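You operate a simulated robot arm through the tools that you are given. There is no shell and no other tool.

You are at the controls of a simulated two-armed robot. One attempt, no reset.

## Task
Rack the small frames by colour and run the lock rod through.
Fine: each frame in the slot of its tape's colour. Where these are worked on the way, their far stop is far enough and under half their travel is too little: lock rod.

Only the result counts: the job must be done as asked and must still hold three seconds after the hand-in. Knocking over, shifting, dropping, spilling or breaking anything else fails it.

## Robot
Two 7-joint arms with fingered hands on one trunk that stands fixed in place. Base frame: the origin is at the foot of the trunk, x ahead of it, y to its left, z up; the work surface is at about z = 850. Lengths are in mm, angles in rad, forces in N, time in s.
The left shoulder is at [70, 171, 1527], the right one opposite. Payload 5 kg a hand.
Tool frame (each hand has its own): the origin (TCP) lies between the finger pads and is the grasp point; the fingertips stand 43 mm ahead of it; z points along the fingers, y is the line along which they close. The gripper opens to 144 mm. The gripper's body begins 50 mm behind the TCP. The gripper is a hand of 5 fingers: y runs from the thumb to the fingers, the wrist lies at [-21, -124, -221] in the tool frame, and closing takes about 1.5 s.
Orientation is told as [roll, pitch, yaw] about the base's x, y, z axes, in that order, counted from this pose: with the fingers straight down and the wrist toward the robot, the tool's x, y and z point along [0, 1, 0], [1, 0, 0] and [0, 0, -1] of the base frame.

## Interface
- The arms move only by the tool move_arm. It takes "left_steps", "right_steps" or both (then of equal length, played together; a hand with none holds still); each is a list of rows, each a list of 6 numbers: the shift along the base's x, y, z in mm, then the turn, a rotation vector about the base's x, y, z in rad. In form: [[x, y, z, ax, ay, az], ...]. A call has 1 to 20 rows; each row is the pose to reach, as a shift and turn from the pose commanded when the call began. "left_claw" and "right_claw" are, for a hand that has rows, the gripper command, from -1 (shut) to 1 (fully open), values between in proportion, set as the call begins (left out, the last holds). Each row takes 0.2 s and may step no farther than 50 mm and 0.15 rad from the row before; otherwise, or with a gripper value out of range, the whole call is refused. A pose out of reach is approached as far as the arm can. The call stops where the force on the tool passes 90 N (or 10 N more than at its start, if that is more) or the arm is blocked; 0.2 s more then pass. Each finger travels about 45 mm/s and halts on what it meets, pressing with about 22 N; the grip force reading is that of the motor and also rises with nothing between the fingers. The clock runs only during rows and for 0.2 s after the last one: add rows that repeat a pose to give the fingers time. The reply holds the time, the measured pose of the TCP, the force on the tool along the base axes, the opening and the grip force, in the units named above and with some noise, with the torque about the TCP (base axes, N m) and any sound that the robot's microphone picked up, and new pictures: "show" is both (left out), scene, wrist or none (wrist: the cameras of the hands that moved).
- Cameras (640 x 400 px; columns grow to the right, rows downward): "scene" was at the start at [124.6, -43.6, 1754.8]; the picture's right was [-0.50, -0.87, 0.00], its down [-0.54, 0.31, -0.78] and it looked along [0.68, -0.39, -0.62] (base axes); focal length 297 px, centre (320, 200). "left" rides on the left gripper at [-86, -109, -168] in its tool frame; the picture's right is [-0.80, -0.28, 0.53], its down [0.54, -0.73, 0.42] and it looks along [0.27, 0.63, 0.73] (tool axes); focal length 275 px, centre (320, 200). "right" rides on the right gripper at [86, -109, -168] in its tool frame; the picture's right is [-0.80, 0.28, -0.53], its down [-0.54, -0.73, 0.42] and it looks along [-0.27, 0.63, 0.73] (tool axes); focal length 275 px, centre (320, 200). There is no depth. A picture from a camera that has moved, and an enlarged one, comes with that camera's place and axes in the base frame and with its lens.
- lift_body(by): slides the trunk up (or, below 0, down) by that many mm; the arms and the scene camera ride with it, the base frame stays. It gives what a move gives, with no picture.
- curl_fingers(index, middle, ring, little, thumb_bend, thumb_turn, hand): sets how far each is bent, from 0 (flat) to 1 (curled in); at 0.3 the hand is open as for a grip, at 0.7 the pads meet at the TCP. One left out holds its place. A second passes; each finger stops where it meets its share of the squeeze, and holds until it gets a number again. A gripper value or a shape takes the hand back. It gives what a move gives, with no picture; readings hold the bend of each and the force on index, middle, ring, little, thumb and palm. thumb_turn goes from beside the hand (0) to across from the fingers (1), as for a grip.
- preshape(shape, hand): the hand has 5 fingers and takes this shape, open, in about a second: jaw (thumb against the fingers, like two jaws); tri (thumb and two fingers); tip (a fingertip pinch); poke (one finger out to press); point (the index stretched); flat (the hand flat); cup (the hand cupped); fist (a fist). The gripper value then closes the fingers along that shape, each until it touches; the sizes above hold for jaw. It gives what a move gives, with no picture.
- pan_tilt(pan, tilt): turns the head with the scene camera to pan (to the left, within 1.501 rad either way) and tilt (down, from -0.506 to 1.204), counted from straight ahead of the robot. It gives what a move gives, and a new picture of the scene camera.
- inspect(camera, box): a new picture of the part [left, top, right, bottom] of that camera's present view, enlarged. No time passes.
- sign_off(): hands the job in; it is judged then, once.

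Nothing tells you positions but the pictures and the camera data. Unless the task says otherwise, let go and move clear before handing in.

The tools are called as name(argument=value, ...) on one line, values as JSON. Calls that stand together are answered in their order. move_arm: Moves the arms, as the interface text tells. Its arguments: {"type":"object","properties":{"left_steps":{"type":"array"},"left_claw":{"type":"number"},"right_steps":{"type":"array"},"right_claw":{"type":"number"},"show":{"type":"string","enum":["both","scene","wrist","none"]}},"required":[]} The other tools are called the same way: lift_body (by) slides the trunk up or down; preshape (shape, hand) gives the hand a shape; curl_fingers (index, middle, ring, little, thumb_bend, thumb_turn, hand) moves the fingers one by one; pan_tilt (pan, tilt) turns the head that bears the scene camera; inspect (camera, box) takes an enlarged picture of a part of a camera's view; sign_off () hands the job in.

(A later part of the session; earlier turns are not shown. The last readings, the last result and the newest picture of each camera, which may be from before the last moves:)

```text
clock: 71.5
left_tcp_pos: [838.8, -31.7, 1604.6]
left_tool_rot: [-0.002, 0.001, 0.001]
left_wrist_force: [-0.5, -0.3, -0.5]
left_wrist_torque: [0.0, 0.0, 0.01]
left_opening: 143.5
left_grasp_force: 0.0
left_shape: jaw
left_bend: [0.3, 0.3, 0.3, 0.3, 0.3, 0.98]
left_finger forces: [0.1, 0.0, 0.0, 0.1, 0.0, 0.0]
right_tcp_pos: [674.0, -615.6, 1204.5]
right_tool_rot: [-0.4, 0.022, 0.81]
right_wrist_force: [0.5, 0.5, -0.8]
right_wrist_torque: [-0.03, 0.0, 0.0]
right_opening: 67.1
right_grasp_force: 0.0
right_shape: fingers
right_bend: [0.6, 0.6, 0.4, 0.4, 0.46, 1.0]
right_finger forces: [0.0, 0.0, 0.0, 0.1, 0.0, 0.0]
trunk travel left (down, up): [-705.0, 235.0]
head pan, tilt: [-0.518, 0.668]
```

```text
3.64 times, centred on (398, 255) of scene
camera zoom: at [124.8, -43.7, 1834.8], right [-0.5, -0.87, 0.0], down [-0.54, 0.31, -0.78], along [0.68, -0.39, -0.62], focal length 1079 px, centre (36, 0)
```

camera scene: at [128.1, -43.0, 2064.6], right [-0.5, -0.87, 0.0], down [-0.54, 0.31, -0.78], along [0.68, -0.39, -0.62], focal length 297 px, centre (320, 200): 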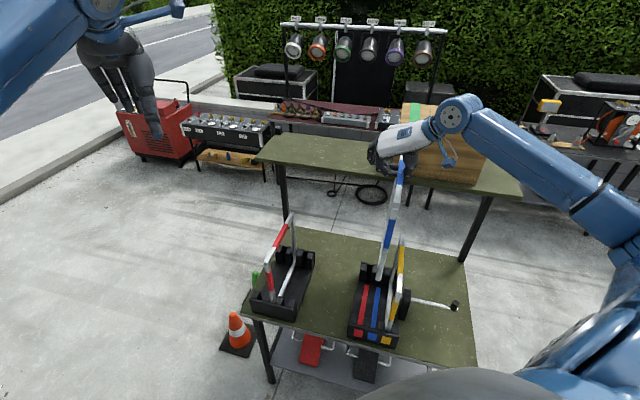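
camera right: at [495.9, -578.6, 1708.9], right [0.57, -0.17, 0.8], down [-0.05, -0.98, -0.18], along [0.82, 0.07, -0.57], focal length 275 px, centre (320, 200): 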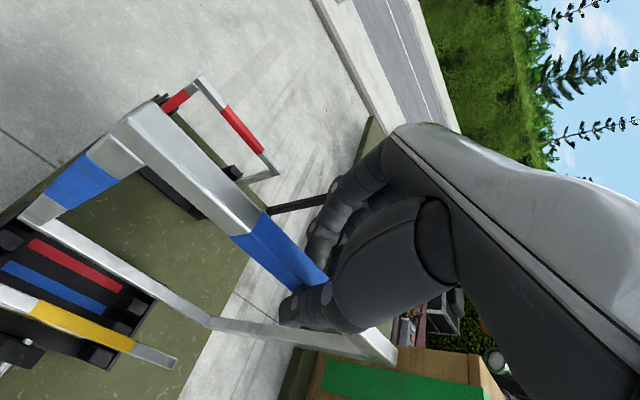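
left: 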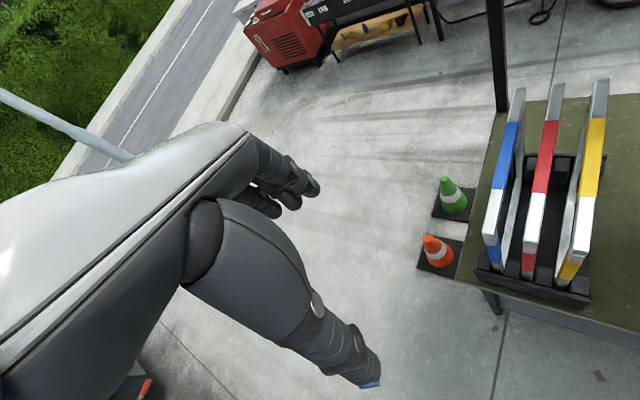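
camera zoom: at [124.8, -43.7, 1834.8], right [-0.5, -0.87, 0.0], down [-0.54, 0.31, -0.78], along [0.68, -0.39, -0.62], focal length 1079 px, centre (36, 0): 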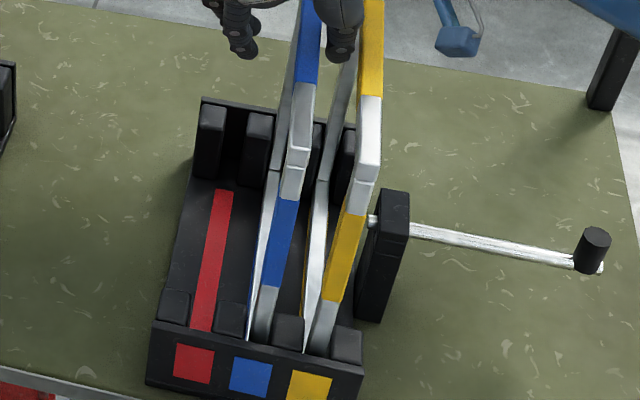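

Blue stands in the middle slot next to yellow. I'll rise straight out and go back above red with the same hand shape.

move_arm(right_steps=[[0, 0, 15, 0, 0, 0], [0, 0, 35, 0, 0, 0], [0, 0, 60, 0, 0, 0], [0, 0, 95, 0, 0, 0], [0, 0, 130, 0, 0, 0], [20, 20, 150, 0.006, -0.006, -0.009], [52, 52, 150, 0.012, -0.012, -0.018], [85, 85, 150, 0.017, -0.017, -0.027], [118, 118, 150, 0.017, -0.017, -0.027], [151, 151, 150, 0.017, -0.017, -0.027], [184, 184, 150, 0.017, -0.017, -0.027], [217, 217, 150, 0.017, -0.017, -0.027], [250, 250, 150, 0.017, -0.017, -0.027], [280, 280, 140, 0.017, -0.017, -0.027], [299, 301, 110, 0.017, -0.017, -0.027], [299, 301, 90, 0.017, -0.017, -0.027], [299, 301, 90, 0.017, -0.017, -0.027]], show="both")

inspect(camera="scene", box=[235, 140, 315, 200])

inspect(camera="scene", box=[340, 170, 468, 310])

```text
clock: 75.1
left_tcp_pos: [840.1, -32.4, 1604.9]
left_tool_rot: [0.001, 0.0, 0.001]
left_wrist_force: [-0.2, -0.9, 0.0]
left_wrist_torque: [-0.01, 0.02, 0.0]
left_opening: 143.2
left_grasp_force: 0.1
left_shape: jaw
left_bend: [0.3, 0.3, 0.3, 0.3, 0.3, 0.98]
left_finger forces: [0.0, 0.0, 0.1, 0.1, 0.0, 0.1]
right_tcp_pos: [971.7, -315.1, 1295.4]
right_tool_rot: [-0.4, 0.001, 0.784]
right_wrist_force: [-0.3, -0.1, -0.6]
right_wrist_torque: [-0.02, -0.02, 0.0]
right_opening: 67.3
right_grasp_force: 0.0
right_shape: fingers
right_bend: [0.6, 0.6, 0.4, 0.4, 0.46, 1.0]
right_finger forces: [0.0, 0.1, 0.0, 0.1, 0.0, 0.0]
trunk travel left (down, up): [-705.0, 235.0]
head pan, tilt: [-0.518, 0.668]
camera scene: at [124.4, -43.7, 1834.9], right [-0.5, -0.87, 0.0], down [-0.54, 0.31, -0.78], along [0.68, -0.39, -0.62], focal length 297 px, centre (320, 200)
camera right: at [792.7, -290.6, 1416.2], right [0.57, -0.17, 0.8], down [-0.04, -0.98, -0.18], along [0.82, 0.07, -0.57], focal length 275 px, centre (320, 200)
```

scene: 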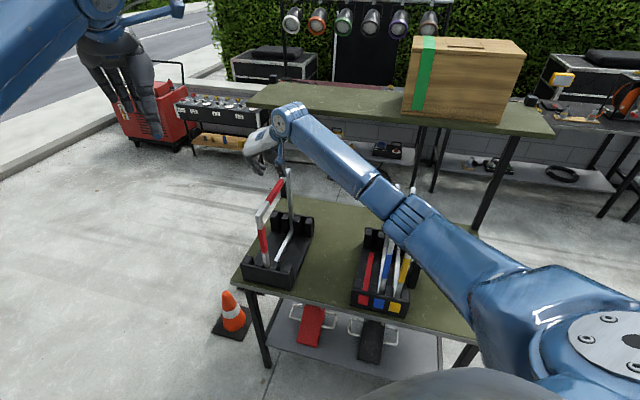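
right: 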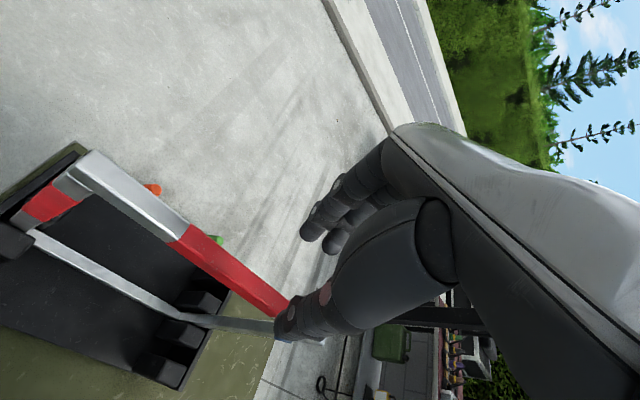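

```text
6.67 times, centred on (275, 170) of scene
camera zoom: at [124.4, -43.7, 1834.9], right [-0.5, -0.87, 0.0], down [-0.54, 0.31, -0.78], along [0.68, -0.39, -0.62], focal length 1979 px, centre (620, 400)
```

zoom: 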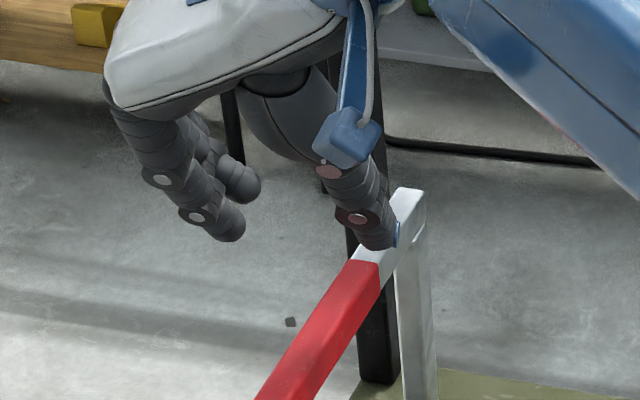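

```text
2.86 times, centred on (404, 240) of scene
camera zoom: at [124.4, -43.7, 1834.9], right [-0.5, -0.87, 0.0], down [-0.54, 0.31, -0.78], along [0.68, -0.39, -0.62], focal length 848 px, centre (80, 86)
```

zoom: 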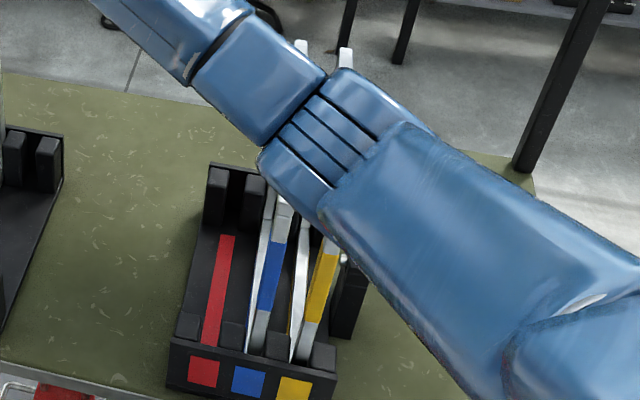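

The thumb is right of red with slightly more gap than for blue. I'll shift 3.5 mm left and descend 89 mm to the same grasp height.

move_arm(right_steps=[[2.5, 2.5, -15, 0, 0, 0], [2.5, 2.5, -35, 0, 0, 0], [2.5, 2.5, -55, 0, 0, 0], [2.5, 2.5, -75, 0, 0, 0], [2.5, 2.5, -89, 0, 0, 0], [2.5, 2.5, -89, 0, 0, 0]], show="wrist")

inspect(camera="scene", box=[235, 160, 315, 220])

inspect(camera="right", box=[200, 150, 392, 330])

```text
clock: 76.5
left_tcp_pos: [839.1, -30.9, 1604.8]
left_tool_rot: [0.0, 0.002, 0.001]
left_wrist_force: [-0.1, 0.6, 0.2]
left_wrist_torque: [0.01, -0.02, 0.0]
left_opening: 143.6
left_grasp_force: 0.0
left_shape: jaw
left_bend: [0.3, 0.3, 0.3, 0.3, 0.3, 0.98]
left_finger forces: [0.0, 0.1, 0.0, 0.0, 0.0, 0.0]
right_tcp_pos: [975.6, -312.9, 1203.8]
right_tool_rot: [-0.4, 0.0, 0.784]
right_wrist_force: [0.9, -0.5, -0.6]
right_wrist_torque: [0.02, 0.01, -0.02]
right_opening: 66.9
right_grasp_force: 0.0
right_shape: fingers
right_bend: [0.6, 0.6, 0.4, 0.4, 0.46, 1.0]
right_finger forces: [0.0, 0.1, 0.0, 0.0, 0.1, 0.1]
trunk travel left (down, up): [-705.0, 235.0]
head pan, tilt: [-0.518, 0.668]
camera right: at [796.3, -288.3, 1325.5], right [0.57, -0.17, 0.8], down [-0.05, -0.98, -0.18], along [0.82, 0.07, -0.57], focal length 275 px, centre (320, 200)
```

right: 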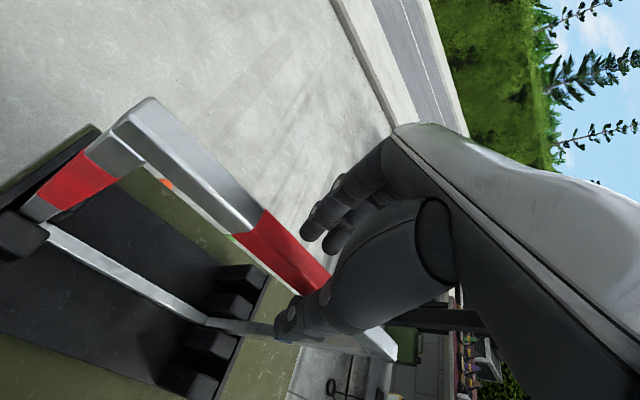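

```text
6.67 times, centred on (275, 190) of scene
camera zoom: at [124.7, -43.4, 1834.8], right [-0.5, -0.87, 0.0], down [-0.54, 0.31, -0.78], along [0.68, -0.39, -0.62], focal length 1979 px, centre (620, 267)
```

zoom: 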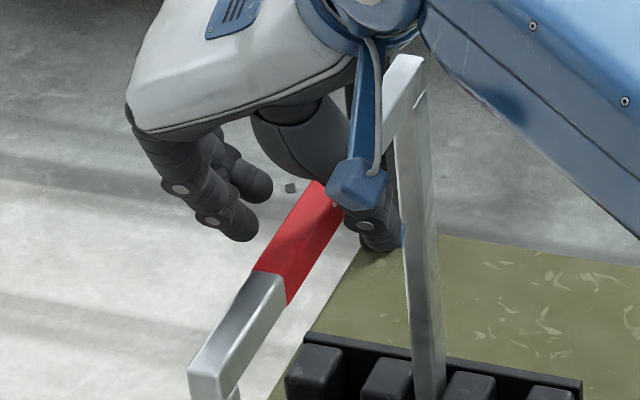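

```text
2.22 times, centred on (296, 240) of right
camera zoom: at [796.3, -288.3, 1325.5], right [0.57, -0.17, 0.8], down [-0.05, -0.98, -0.18], along [0.82, 0.07, -0.57], focal length 612 px, centre (373, 111)
```

zoom: 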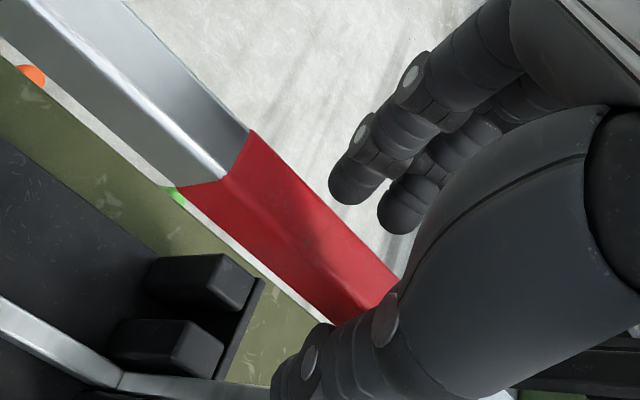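

This matches the blue approach. I'll close in stages, as with blue.

curl_fingers(hand="right", index=0.74, middle=0.74, thumb_bend=0.475)

curl_fingers(hand="right", index=0.77, middle=0.77, thumb_bend=0.485)

```text
clock: 77.5
left_tcp_pos: [839.2, -30.7, 1604.4]
left_tool_rot: [0.0, 0.0, 0.002]
left_wrist_force: [-0.4, 0.1, 0.1]
left_wrist_torque: [0.02, 0.01, 0.0]
left_opening: 143.4
left_grasp_force: 0.1
left_shape: jaw
left_bend: [0.3, 0.3, 0.3, 0.3, 0.3, 0.98]
left_finger forces: [0.0, 0.1, 0.0, 0.0, 0.0, 0.0]
right_tcp_pos: [974.7, -312.2, 1204.4]
right_tool_rot: [-0.4, 0.001, 0.784]
right_wrist_force: [-0.1, -0.4, -0.1]
right_wrist_torque: [0.02, 0.01, 0.01]
right_opening: 37.1
right_grasp_force: 0.1
right_shape: fingers
right_bend: [0.74, 0.74, 0.4, 0.4, 0.47, 1.0]
right_finger forces: [0.0, 0.0, 0.1, 0.0, 0.1, 0.0]
trunk travel left (down, up): [-705.0, 235.0]
head pan, tilt: [-0.518, 0.668]
```

```text
clock: 78.5
left_tcp_pos: [838.2, -31.7, 1605.4]
left_tool_rot: [0.0, 0.0, 0.0]
left_wrist_force: [0.5, -0.3, 0.0]
left_wrist_torque: [0.02, -0.03, -0.02]
left_opening: 143.4
left_grasp_force: 0.1
left_shape: jaw
left_bend: [0.3, 0.3, 0.3, 0.3, 0.3, 0.98]
left_finger forces: [0.1, 0.1, 0.0, 0.1, 0.0, 0.0]
right_tcp_pos: [975.7, -312.6, 1204.7]
right_tool_rot: [-0.401, -0.001, 0.784]
right_wrist_force: [-0.2, 0.8, -0.4]
right_wrist_torque: [-0.01, -0.02, -0.01]
right_opening: 30.2
right_grasp_force: 0.2
right_shape: fingers
right_bend: [0.77, 0.77, 0.4, 0.4, 0.48, 1.0]
right_finger forces: [0.3, 0.0, 0.0, 0.0, 0.3, 0.1]
trunk travel left (down, up): [-705.0, 235.0]
head pan, tilt: [-0.518, 0.668]
```

Both sides just touch, as with blue. I'll squeeze and lift 40 mm.

curl_fingers(hand="right", index=0.95, middle=0.95, thumb_bend=0.68)

move_arm(right_steps=[[0, 0, 6, 0, 0, 0], [0, 0, 14, 0, 0, 0], [0, 0, 26, 0, 0, 0], [0, 0, 40, 0, 0, 0], [0, 0, 40, 0, 0, 0]], show="none")

inspect(camera="scene", box=[225, 140, 321, 290])

```text
clock: 79.5
left_tcp_pos: [839.8, -31.2, 1603.6]
left_tool_rot: [0.0, 0.0, 0.003]
left_wrist_force: [0.9, 0.4, -0.7]
left_wrist_torque: [-0.02, 0.01, 0.01]
left_opening: 143.7
left_grasp_force: 0.2
left_shape: jaw
left_bend: [0.3, 0.3, 0.3, 0.3, 0.3, 0.98]
left_finger forces: [0.0, 0.0, 0.0, 0.0, 0.0, 0.0]
right_tcp_pos: [976.2, -312.8, 1203.7]
right_tool_rot: [-0.399, 0.0, 0.782]
right_wrist_force: [-0.5, -0.6, 0.7]
right_wrist_torque: [0.04, -0.03, 0.02]
right_opening: 26.5
right_grasp_force: 21.6
right_shape: fingers
right_bend: [0.8, 0.81, 0.4, 0.4, 0.57, 1.0]
right_finger forces: [11.9, 10.1, 0.0, 0.0, 22.2, 0.1]
trunk travel left (down, up): [-705.0, 235.0]
head pan, tilt: [-0.518, 0.668]
```

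```text
clock: 80.7
left_tcp_pos: [838.6, -30.2, 1603.6]
left_tool_rot: [0.0, 0.001, 0.003]
left_wrist_force: [0.4, -0.9, 0.2]
left_wrist_torque: [0.0, 0.0, 0.0]
left_opening: 143.6
left_grasp_force: 0.1
left_shape: jaw
left_bend: [0.3, 0.3, 0.3, 0.3, 0.3, 0.98]
left_finger forces: [0.1, 0.0, 0.0, 0.0, 0.0, 0.1]
right_tcp_pos: [974.2, -310.8, 1244.6]
right_tool_rot: [-0.398, 0.0, 0.783]
right_wrist_force: [-0.2, 0.4, -4.2]
right_wrist_torque: [-0.02, -0.02, 0.02]
right_opening: 26.8
right_grasp_force: 22.5
right_shape: fingers
right_bend: [0.8, 0.81, 0.4, 0.4, 0.57, 1.0]
right_finger forces: [11.6, 10.3, 0.0, 0.0, 22.1, 0.0]
trunk travel left (down, up): [-705.0, 235.0]
head pan, tilt: [-0.518, 0.668]
```

```text
2.67 times, centred on (273, 215) of scene
camera zoom: at [125.7, -43.7, 1834.7], right [-0.5, -0.87, 0.0], down [-0.54, 0.31, -0.78], along [0.68, -0.39, -0.62], focal length 792 px, centre (445, 160)
```

zoom: 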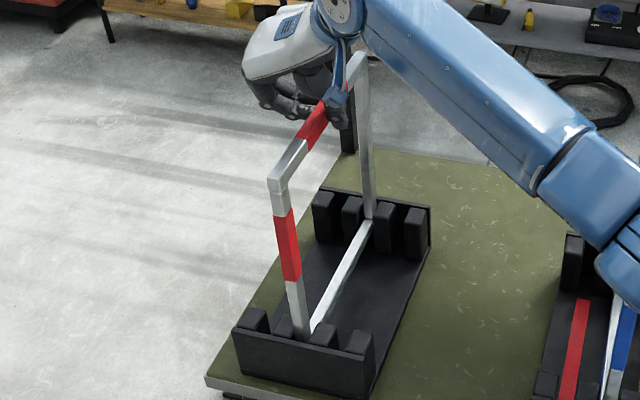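

Red hangs straight. I'll lift to clear the walls and carry it right, applying the same small orientation trim that blue needed.

move_arm(right_steps=[[0, 0, 25, 0, 0, 0], [0, 0, 50, 0, 0, 0], [0, 0, 75, 0, 0, 0], [0, 0, 100, 0, 0, 0], [0, 0, 118, 0, 0, 0], [-20, -20, 118, 0, 0, 0], [-52, -53, 118, 0, 0, 0], [-85, -87, 118, -0.006, 0.006, 0.009], [-118, -120, 118, -0.012, 0.012, 0.018], [-151, -154, 118, -0.017, 0.017, 0.026], [-184, -187, 118, -0.017, 0.017, 0.026], [-217, -221, 118, -0.017, 0.017, 0.026], [-240, -244, 118, -0.017, 0.017, 0.026], [-254.6, -259.4, 118, -0.017, 0.017, 0.026], [-254.6, -259.4, 118, -0.017, 0.017, 0.026], [-254.6, -259.4, 118, -0.017, 0.017, 0.026]], show="scene")

inspect(camera="scene", box=[360, 155, 440, 215])

inspect(camera="scene", box=[355, 215, 419, 255])

inspect(camera="scene", box=[355, 255, 419, 295])

```text
clock: 84.1
left_tcp_pos: [839.2, -32.1, 1603.9]
left_tool_rot: [0.0, 0.002, -0.001]
left_wrist_force: [-0.2, -0.6, 0.9]
left_wrist_torque: [0.0, -0.01, 0.0]
left_opening: 143.5
left_grasp_force: 0.0
left_shape: jaw
left_bend: [0.3, 0.3, 0.3, 0.3, 0.3, 0.98]
left_finger forces: [0.0, 0.0, 0.1, 0.0, 0.1, 0.1]
right_tcp_pos: [718.9, -570.0, 1362.9]
right_tool_rot: [-0.399, 0.025, 0.81]
right_wrist_force: [0.3, -0.6, -4.0]
right_wrist_torque: [0.01, -0.05, 0.0]
right_opening: 26.6
right_grasp_force: 22.0
right_shape: fingers
right_bend: [0.8, 0.81, 0.4, 0.4, 0.58, 1.0]
right_finger forces: [12.0, 10.1, 0.0, 0.0, 22.0, 0.1]
trunk travel left (down, up): [-705.0, 235.0]
head pan, tilt: [-0.518, 0.668]
camera scene: at [125.7, -43.8, 1834.7], right [-0.5, -0.87, 0.0], down [-0.54, 0.31, -0.78], along [0.68, -0.39, -0.62], focal length 297 px, centre (320, 200)
```

scene: 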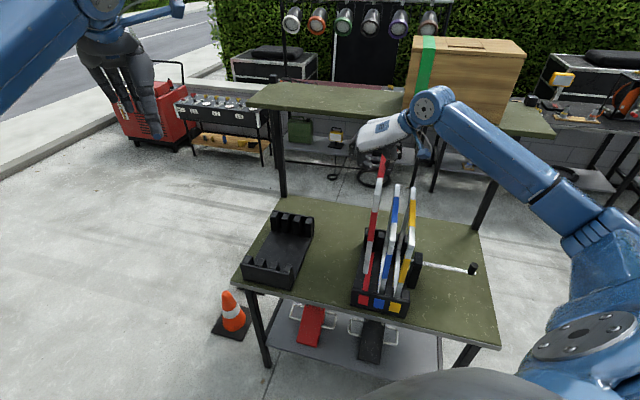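

```text
6.67 times, centred on (400, 185) of scene
camera zoom: at [125.7, -43.8, 1834.7], right [-0.5, -0.87, 0.0], down [-0.54, 0.31, -0.78], along [0.68, -0.39, -0.62], focal length 1979 px, centre (-213, 300)
```

zoom: 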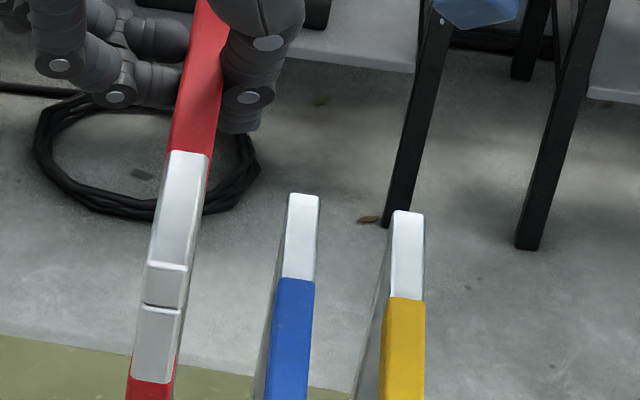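

```text
10.00 times, centred on (387, 235) of scene
camera zoom: at [125.7, -43.8, 1834.7], right [-0.5, -0.87, 0.0], down [-0.54, 0.31, -0.78], along [0.68, -0.39, -0.62], focal length 2968 px, centre (-350, -150)
```

zoom: 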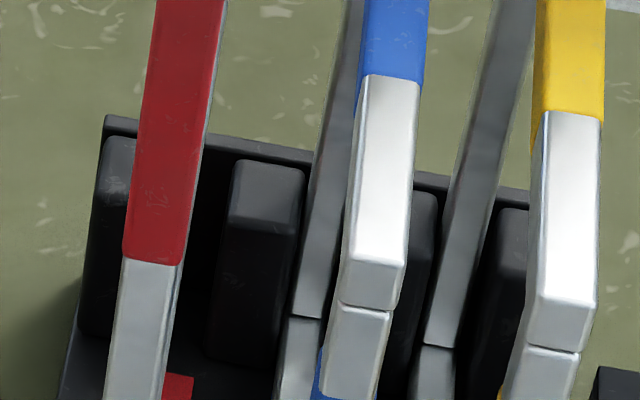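

```text
10.00 times, centred on (387, 275) of scene
camera zoom: at [125.7, -43.8, 1834.7], right [-0.5, -0.87, 0.0], down [-0.54, 0.31, -0.78], along [0.68, -0.39, -0.62], focal length 2968 px, centre (-350, -550)
```

zoom: 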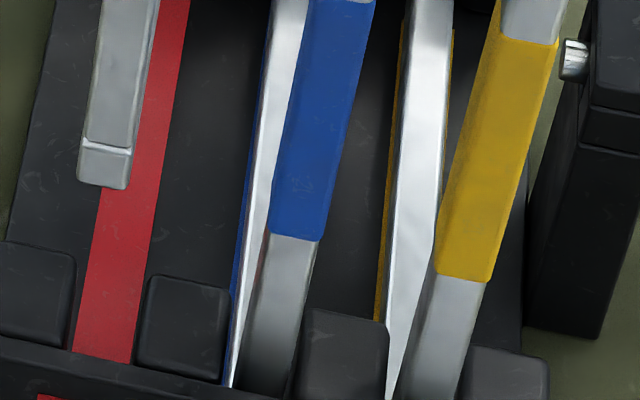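

Red is upright and needs about 8 mm to the right for slot 1. I'll shift and lower 45 mm, then check against the posts.

move_arm(right_steps=[[-3, -3, 0, 0, 0, 0], [-5.7, -5.6, 0, 0, 0, 0], [-5.7, -5.6, -22, 0, 0, 0], [-5.7, -5.6, -45, 0, 0, 0], [-5.7, -5.6, -45, 0, 0, 0], [-5.7, -5.6, -45, 0, 0, 0]], show="none")

inspect(camera="scene", box=[355, 215, 419, 255])

inspect(camera="scene", box=[355, 260, 419, 300])

inspect(camera="right", box=[0, 90, 400, 400])

```text
clock: 85.5
left_tcp_pos: [838.0, -31.9, 1604.1]
left_tool_rot: [0.0, 0.001, 0.001]
left_wrist_force: [-0.1, 1.2, 0.1]
left_wrist_torque: [0.01, -0.01, 0.02]
left_opening: 143.8
left_grasp_force: 0.0
left_shape: jaw
left_bend: [0.3, 0.3, 0.3, 0.3, 0.3, 0.98]
left_finger forces: [0.0, 0.0, 0.0, 0.1, 0.0, 0.0]
right_tcp_pos: [714.7, -576.9, 1318.0]
right_tool_rot: [-0.4, 0.026, 0.809]
right_wrist_force: [-1.1, 0.2, -3.6]
right_wrist_torque: [0.09, -0.09, 0.02]
right_opening: 26.7
right_grasp_force: 22.1
right_shape: fingers
right_bend: [0.8, 0.81, 0.4, 0.4, 0.58, 1.0]
right_finger forces: [12.1, 10.3, 0.0, 0.0, 22.2, 0.0]
trunk travel left (down, up): [-705.0, 235.0]
head pan, tilt: [-0.518, 0.668]
```

```text
10.00 times, centred on (387, 235) of scene
camera zoom: at [124.9, -43.6, 1834.8], right [-0.5, -0.87, 0.0], down [-0.54, 0.31, -0.78], along [0.68, -0.39, -0.62], focal length 2968 px, centre (-350, -150)
```

zoom: 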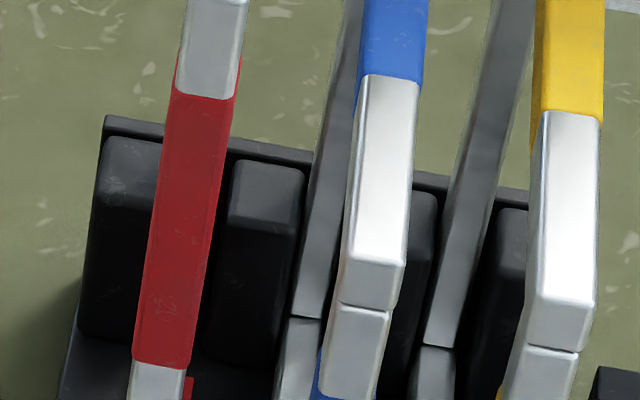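

```text
10.00 times, centred on (387, 280) of scene
camera zoom: at [124.9, -43.6, 1834.8], right [-0.5, -0.87, 0.0], down [-0.54, 0.31, -0.78], along [0.68, -0.39, -0.62], focal length 2968 px, centre (-350, -600)
```

zoom: 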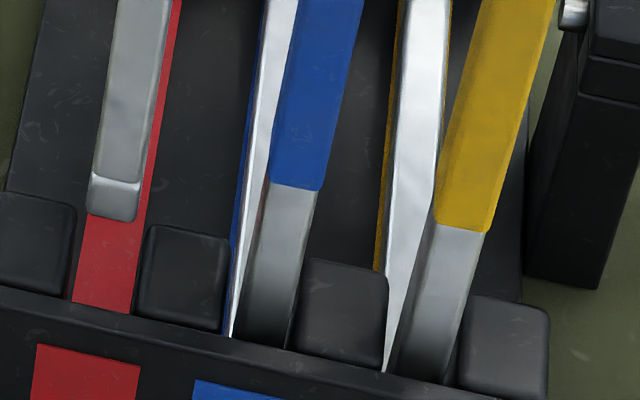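

```text
1.29 times, centred on (200, 245) of right
camera zoom: at [537.7, -555.7, 1441.1], right [0.59, -0.14, 0.79], down [-0.02, -0.99, -0.16], along [0.81, 0.08, -0.59], focal length 355 px, centre (475, 142)
```

zoom: 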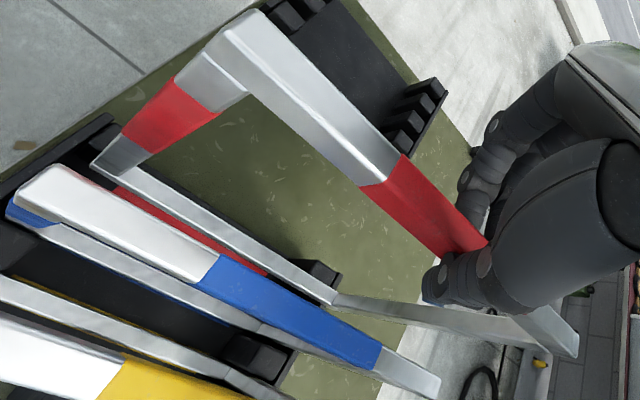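

Red is centred over its front gap, and the far end should be within a couple of mm. I'll lower 60 mm into the posts.

move_arm(right_steps=[[-0.5, -0.5, -8, 0, 0, 0], [-0.5, -0.5, -16, 0, 0, 0], [-0.5, -0.5, -24, 0, 0, 0], [-0.5, -0.5, -32, 0, 0, 0], [-0.5, -0.5, -40, 0, 0, 0], [-0.5, -0.5, -50, 0, 0, 0], [-0.5, -0.5, -60, 0, 0, 0], [-0.5, -0.5, -60, 0, 0, 0]], show="none")

inspect(camera="scene", box=[355, 165, 435, 225])

inspect(camera="scene", box=[355, 215, 419, 255])

inspect(camera="scene", box=[355, 260, 419, 300])

```text
clock: 87.3
left_tcp_pos: [834.5, -26.9, 1607.2]
left_tool_rot: [-0.002, -0.001, 0.003]
left_wrist_force: [-1.1, -0.2, 0.3]
left_wrist_torque: [-0.03, 0.0, -0.02]
left_opening: 143.8
left_grasp_force: 0.0
left_shape: jaw
left_bend: [0.3, 0.3, 0.3, 0.3, 0.3, 0.98]
left_finger forces: [0.0, 0.0, 0.0, 0.0, 0.1, 0.0]
right_tcp_pos: [711.5, -574.6, 1261.4]
right_tool_rot: [-0.405, 0.022, 0.808]
right_wrist_force: [-8.4, 8.6, 20.9]
right_wrist_torque: [-0.42, 0.37, -0.34]
right_opening: 26.8
right_grasp_force: 27.9
right_shape: fingers
right_bend: [0.8, 0.82, 0.4, 0.4, 0.58, 1.0]
right_finger forces: [16.1, 12.5, 0.0, 0.1, 27.2, 0.1]
trunk travel left (down, up): [-705.0, 235.0]
head pan, tilt: [-0.518, 0.668]
```

```text
6.67 times, centred on (395, 195) of scene
camera zoom: at [119.9, -38.9, 1835.4], right [-0.5, -0.87, 0.0], down [-0.54, 0.31, -0.79], along [0.68, -0.39, -0.62], focal length 1979 px, centre (-180, 233)
```

zoom: 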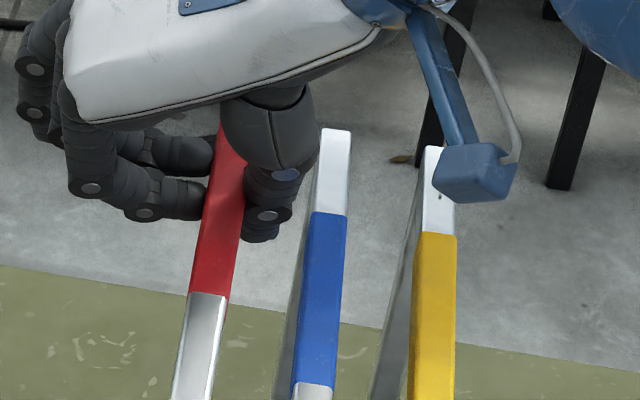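

```text
10.00 times, centred on (387, 235) of scene
camera zoom: at [119.9, -38.9, 1835.4], right [-0.5, -0.87, 0.0], down [-0.54, 0.31, -0.79], along [0.68, -0.39, -0.62], focal length 2968 px, centre (-350, -150)
```

zoom: 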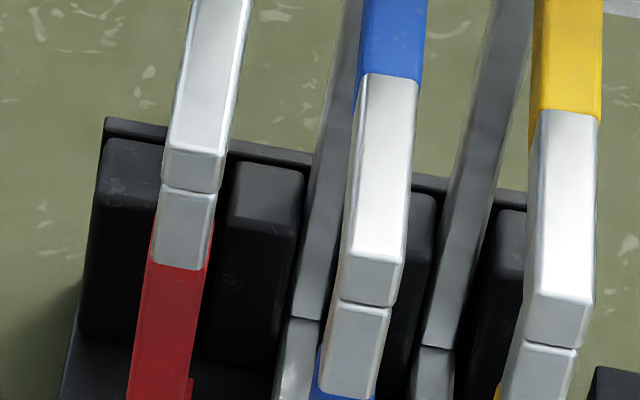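

```text
10.00 times, centred on (387, 280) of scene
camera zoom: at [119.9, -38.9, 1835.4], right [-0.5, -0.87, 0.0], down [-0.54, 0.31, -0.79], along [0.68, -0.39, -0.62], focal length 2968 px, centre (-350, -600)
```

zoom: 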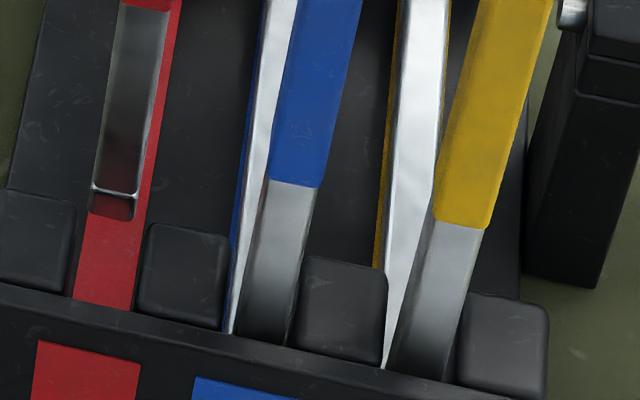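

The far end has caught on something: the force is about 21 N up and the frame is pitching in its plane. I'll back straight up at once and look.

move_arm(right_steps=[[0, 0, 15, 0, 0, 0], [0, 0, 30, 0, 0, 0], [0, 0, 45, 0, 0, 0], [0, 0, 60, 0, 0, 0], [0, 0, 75, 0, 0, 0], [0, 0, 75, 0, 0, 0], [0, 0, 75, 0, 0, 0]], show="both")

inspect(camera="scene", box=[340, 140, 468, 310])

inspect(camera="right", box=[0, 90, 400, 400])

```text
clock: 88.9
left_tcp_pos: [839.1, -31.9, 1604.3]
left_tool_rot: [0.0, 0.0, 0.001]
left_wrist_force: [-0.1, -0.7, -0.4]
left_wrist_torque: [0.02, 0.04, -0.02]
left_opening: 143.4
left_grasp_force: 0.1
left_shape: jaw
left_bend: [0.3, 0.3, 0.3, 0.3, 0.3, 0.98]
left_finger forces: [0.1, 0.1, 0.0, 0.1, 0.0, 0.0]
right_tcp_pos: [714.7, -576.8, 1332.3]
right_tool_rot: [-0.399, 0.024, 0.809]
right_wrist_force: [-0.2, -0.3, -3.8]
right_wrist_torque: [0.16, -0.03, 0.03]
right_opening: 26.4
right_grasp_force: 22.4
right_shape: fingers
right_bend: [0.8, 0.81, 0.4, 0.4, 0.58, 1.0]
right_finger forces: [13.4, 9.0, 0.1, 0.0, 22.3, 0.1]
trunk travel left (down, up): [-705.0, 235.0]
head pan, tilt: [-0.518, 0.668]
camera scene: at [124.9, -43.7, 1834.8], right [-0.5, -0.87, 0.0], down [-0.54, 0.31, -0.78], along [0.68, -0.39, -0.62], focal length 297 px, centre (320, 200)
camera right: at [538.0, -555.6, 1456.0], right [0.59, -0.14, 0.79], down [-0.02, -0.99, -0.16], along [0.81, 0.08, -0.58], focal length 275 px, centre (320, 200)
```

scene: 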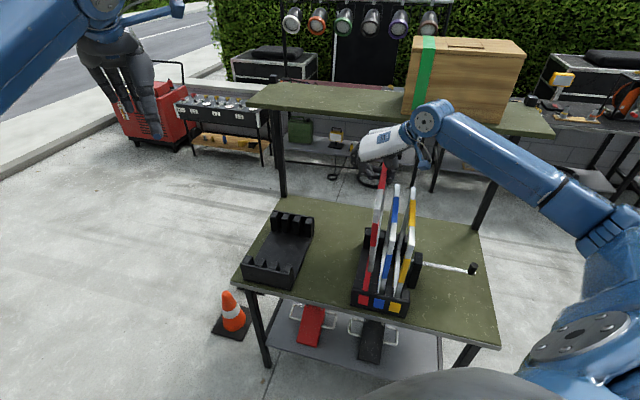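
right: 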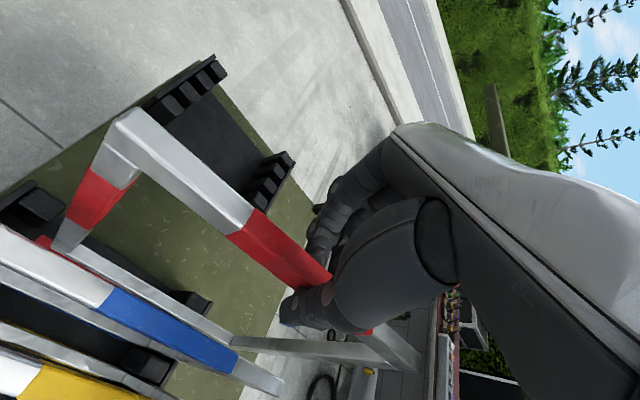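

```text
2.35 times, centred on (404, 225) of scene
camera zoom: at [124.9, -43.7, 1834.8], right [-0.5, -0.87, 0.0], down [-0.54, 0.31, -0.78], along [0.68, -0.39, -0.62], focal length 698 px, centre (122, 141)
```

zoom: 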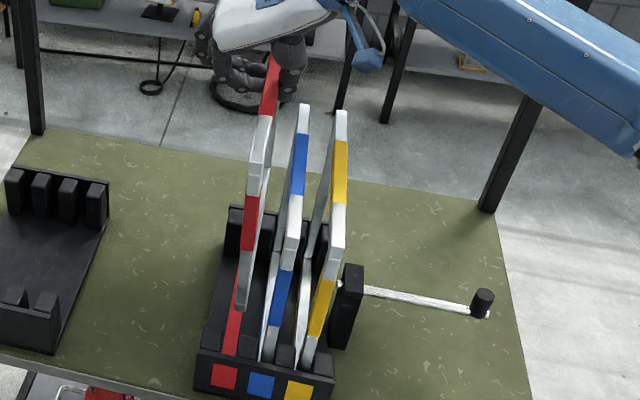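

```text
1.29 times, centred on (200, 245) of right
camera zoom: at [538.0, -555.6, 1456.0], right [0.59, -0.14, 0.79], down [-0.02, -0.99, -0.16], along [0.81, 0.08, -0.58], focal length 355 px, centre (475, 142)
```

zoom: 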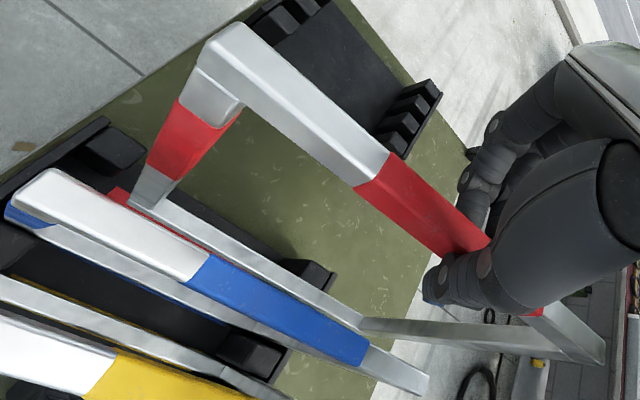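

The rack and the other frames look untouched, but red now sits pitched about 0.2 rad in the hand and yawed about 0.035 rad off. I'll raise a little and counter-rotate the hand to level the frame, then re-measure with both cameras.

move_arm(right_steps=[[0, 0, 15, 0, 0, 0], [0, 0, 30, 0, 0, 0], [0, 0, 30, 0.047, 0.047, 0.012], [0, 0, 30, 0.094, 0.094, 0.024], [0, 0, 30, 0.1416, 0.1412, 0.035], [0, 0, 30, 0.1416, 0.1412, 0.035], [0, 0, 30, 0.1416, 0.1412, 0.035]], show="both")

inspect(camera="scene", box=[340, 140, 468, 310])

inspect(camera="right", box=[0, 90, 400, 400])

```text
clock: 90.5
left_tcp_pos: [839.4, -32.6, 1603.4]
left_tool_rot: [0.0, -0.001, 0.003]
left_wrist_force: [1.0, 0.1, -0.4]
left_wrist_torque: [0.02, 0.02, 0.01]
left_opening: 143.6
left_grasp_force: 0.2
left_shape: jaw
left_bend: [0.3, 0.3, 0.3, 0.3, 0.3, 0.98]
left_finger forces: [0.1, 0.0, 0.0, 0.1, 0.1, 0.0]
right_tcp_pos: [715.8, -576.6, 1362.8]
right_tool_rot: [-0.199, 0.014, 0.849]
right_wrist_force: [-0.1, 0.2, -4.5]
right_wrist_torque: [0.11, -0.08, 0.02]
right_opening: 26.7
right_grasp_force: 22.3
right_shape: fingers
right_bend: [0.8, 0.81, 0.4, 0.4, 0.58, 1.0]
right_finger forces: [12.2, 10.0, 0.1, 0.1, 22.1, 0.0]
trunk travel left (down, up): [-705.0, 235.0]
head pan, tilt: [-0.518, 0.668]
camera scene: at [125.3, -44.3, 1834.8], right [-0.5, -0.87, 0.0], down [-0.54, 0.31, -0.78], along [0.68, -0.39, -0.62], focal length 297 px, centre (320, 200)
camera right: at [557.3, -581.7, 1511.8], right [0.7, -0.23, 0.68], down [-0.02, -0.95, -0.3], along [0.71, 0.19, -0.67], focal length 275 px, centre (320, 200)
```

scene: 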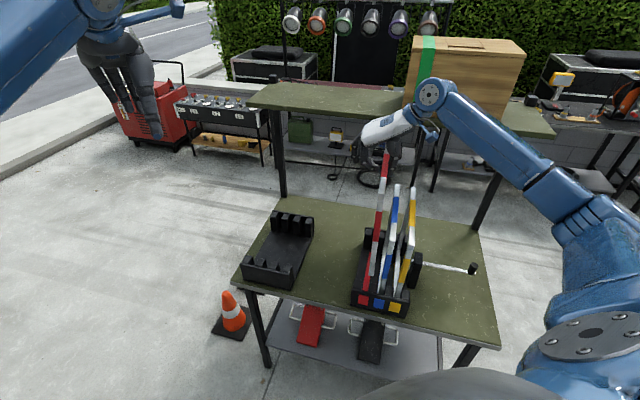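
right: 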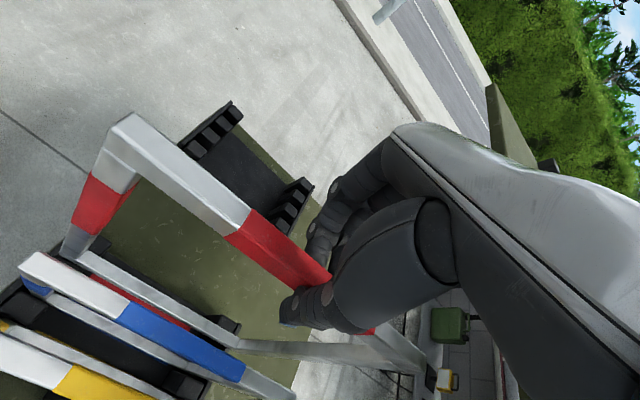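

```text
2.35 times, centred on (404, 225) of scene
camera zoom: at [125.3, -44.3, 1834.8], right [-0.5, -0.87, 0.0], down [-0.54, 0.31, -0.78], along [0.68, -0.39, -0.62], focal length 698 px, centre (122, 141)
```

zoom: 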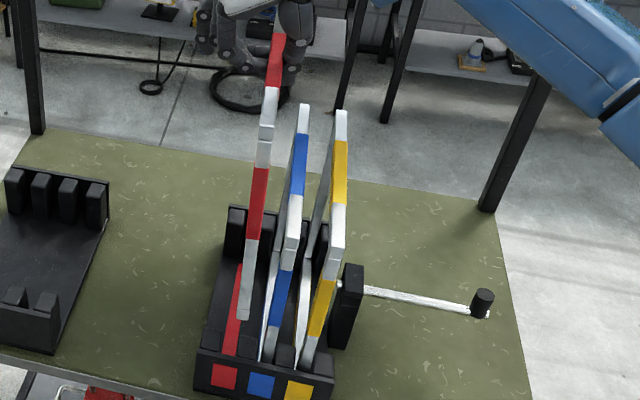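

```text
1.29 times, centred on (200, 245) of right
camera zoom: at [557.3, -581.7, 1511.8], right [0.7, -0.23, 0.68], down [-0.02, -0.95, -0.3], along [0.71, 0.19, -0.67], focal length 355 px, centre (475, 142)
```

zoom: 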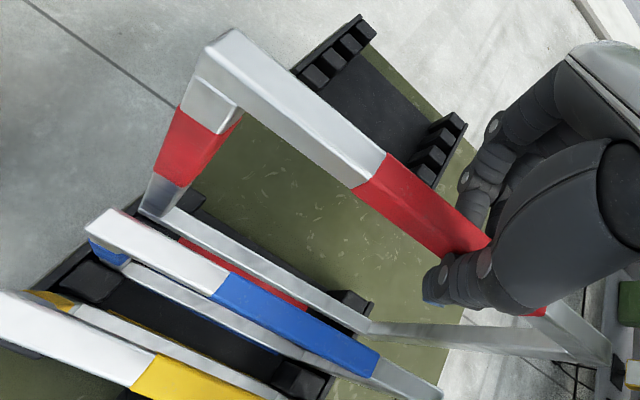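

The frame is now slightly over-corrected in pitch, with a small lean. I'll zoom in for accurate measurement of all visible corners.

inspect(camera="scene", box=[360, 150, 440, 210])

inspect(camera="scene", box=[355, 215, 419, 255])

inspect(camera="scene", box=[355, 255, 419, 295])

inspect(camera="right", box=[60, 200, 300, 350])

```text
6.67 times, centred on (400, 180) of scene
camera zoom: at [125.3, -44.3, 1834.8], right [-0.5, -0.87, 0.0], down [-0.54, 0.31, -0.78], along [0.68, -0.39, -0.62], focal length 1979 px, centre (-213, 333)
```

zoom: 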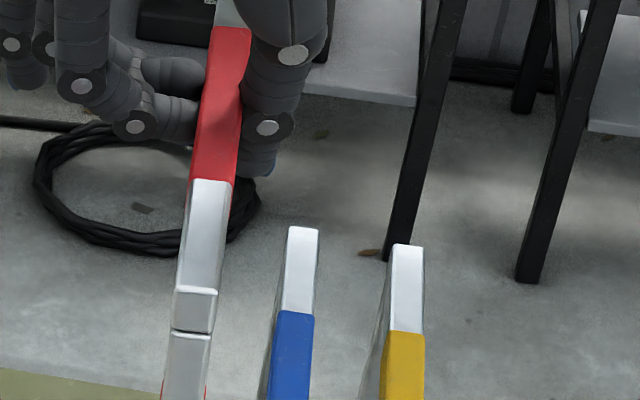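

```text
10.00 times, centred on (387, 235) of scene
camera zoom: at [125.3, -44.3, 1834.8], right [-0.5, -0.87, 0.0], down [-0.54, 0.31, -0.78], along [0.68, -0.39, -0.62], focal length 2968 px, centre (-350, -150)
```

zoom: 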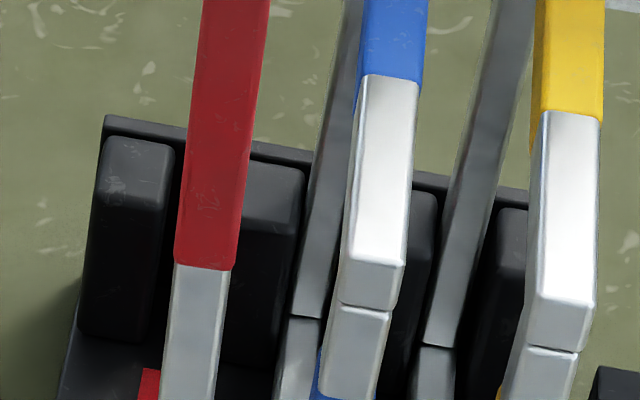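

```text
10.00 times, centred on (387, 275) of scene
camera zoom: at [125.3, -44.3, 1834.8], right [-0.5, -0.87, 0.0], down [-0.54, 0.31, -0.78], along [0.68, -0.39, -0.62], focal length 2968 px, centre (-350, -550)
```

zoom: 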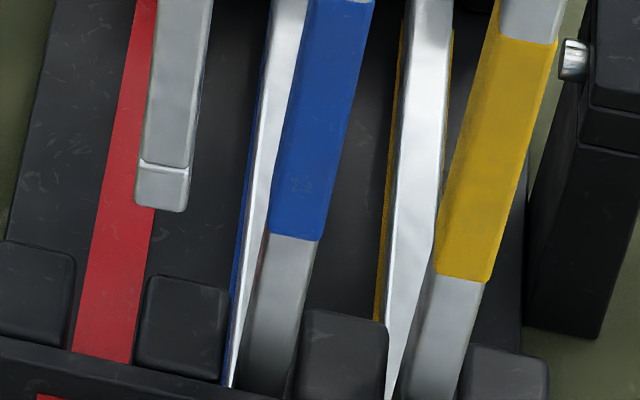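

```text
2.67 times, centred on (180, 275) of right
camera zoom: at [557.3, -581.7, 1511.8], right [0.7, -0.23, 0.68], down [-0.02, -0.95, -0.3], along [0.71, 0.19, -0.67], focal length 734 px, centre (693, 0)
```

zoom: 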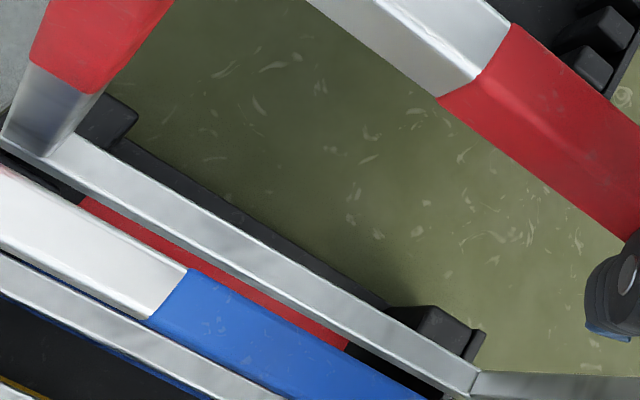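

Blue and yellow haven't moved. Red needs a lean fix of about 0.028 rad, a pitch fix of about 0.027 rad and a slight yaw trim; its lateral position will then be right. I'll apply these and lower 40 mm.

move_arm(right_steps=[[0, 0, 0, 0.0004, -0.0195, -0.004], [0, 0, 0, 0.0007, -0.0389, -0.008], [0, 0, -20, 0.0007, -0.0389, -0.008], [0, 0, -40, 0.0007, -0.0389, -0.008], [0, 0, -40, 0.0007, -0.0389, -0.008], [0, 0, -40, 0.0007, -0.0389, -0.008]], show="none")

inspect(camera="scene", box=[360, 155, 440, 215])

inspect(camera="scene", box=[355, 215, 419, 255])

inspect(camera="scene", box=[355, 260, 419, 300])

inspect(camera="right", box=[0, 190, 300, 378])

```text
clock: 91.9
left_tcp_pos: [839.8, -31.1, 1602.7]
left_tool_rot: [0.001, -0.001, 0.002]
left_wrist_force: [-0.5, -0.6, 0.2]
left_wrist_torque: [0.03, 0.01, -0.04]
left_opening: 143.5
left_grasp_force: 0.0
left_shape: jaw
left_bend: [0.3, 0.3, 0.3, 0.3, 0.3, 0.98]
left_finger forces: [0.1, 0.0, 0.1, 0.0, 0.0, 0.0]
right_tcp_pos: [716.2, -577.4, 1324.2]
right_tool_rot: [-0.229, -0.012, 0.841]
right_wrist_force: [0.6, -0.1, -4.0]
right_wrist_torque: [0.06, -0.12, 0.01]
right_opening: 26.6
right_grasp_force: 21.7
right_shape: fingers
right_bend: [0.8, 0.81, 0.4, 0.4, 0.58, 1.0]
right_finger forces: [12.2, 10.0, 0.0, 0.0, 22.1, 0.1]
trunk travel left (down, up): [-705.0, 235.0]
head pan, tilt: [-0.518, 0.668]
```

```text
6.67 times, centred on (400, 185) of scene
camera zoom: at [125.0, -43.7, 1834.8], right [-0.5, -0.87, 0.0], down [-0.54, 0.31, -0.78], along [0.68, -0.39, -0.62], focal length 1979 px, centre (-213, 300)
```

zoom: 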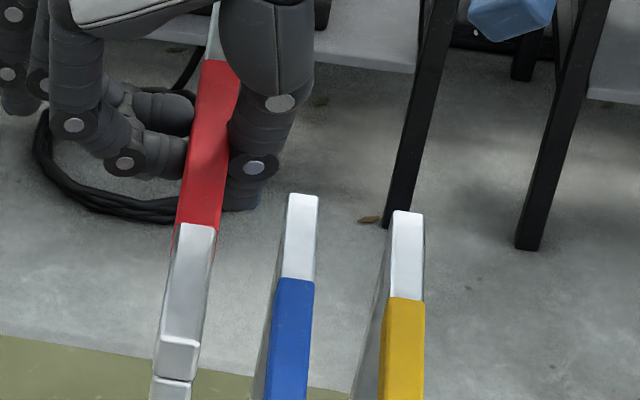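

```text
10.00 times, centred on (387, 235) of scene
camera zoom: at [125.0, -43.7, 1834.8], right [-0.5, -0.87, 0.0], down [-0.54, 0.31, -0.78], along [0.68, -0.39, -0.62], focal length 2968 px, centre (-350, -150)
```

zoom: 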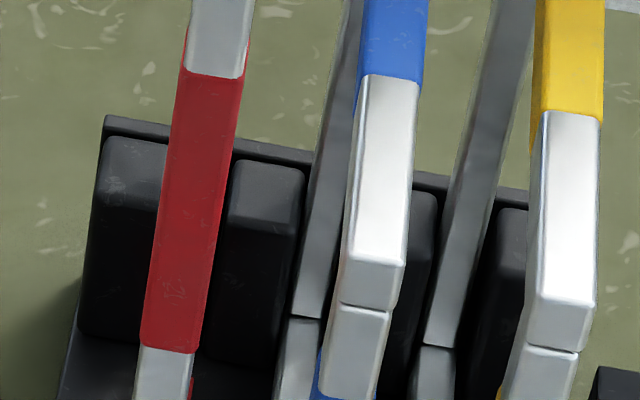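

```text
10.00 times, centred on (387, 280) of scene
camera zoom: at [125.0, -43.7, 1834.8], right [-0.5, -0.87, 0.0], down [-0.54, 0.31, -0.78], along [0.68, -0.39, -0.62], focal length 2968 px, centre (-350, -600)
```

zoom: 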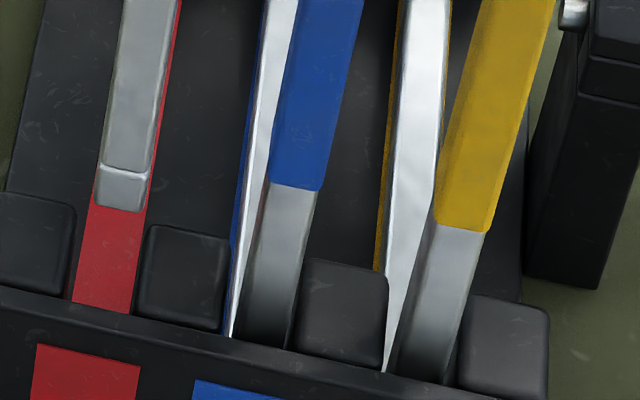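

```text
2.13 times, centred on (150, 284) of right
camera zoom: at [551.8, -580.3, 1467.1], right [0.67, -0.23, 0.7], down [-0.02, -0.95, -0.3], along [0.74, 0.19, -0.65], focal length 586 px, centre (682, 21)
```

zoom: 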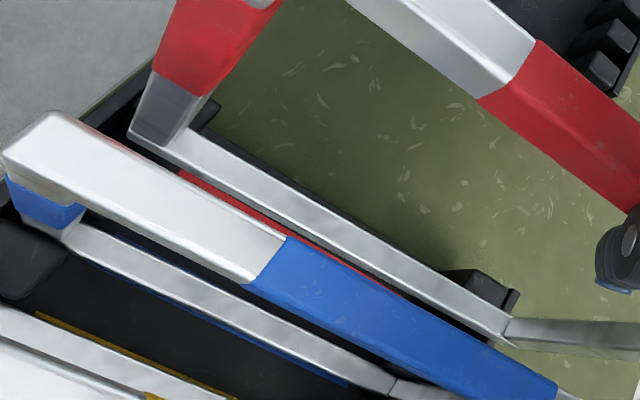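

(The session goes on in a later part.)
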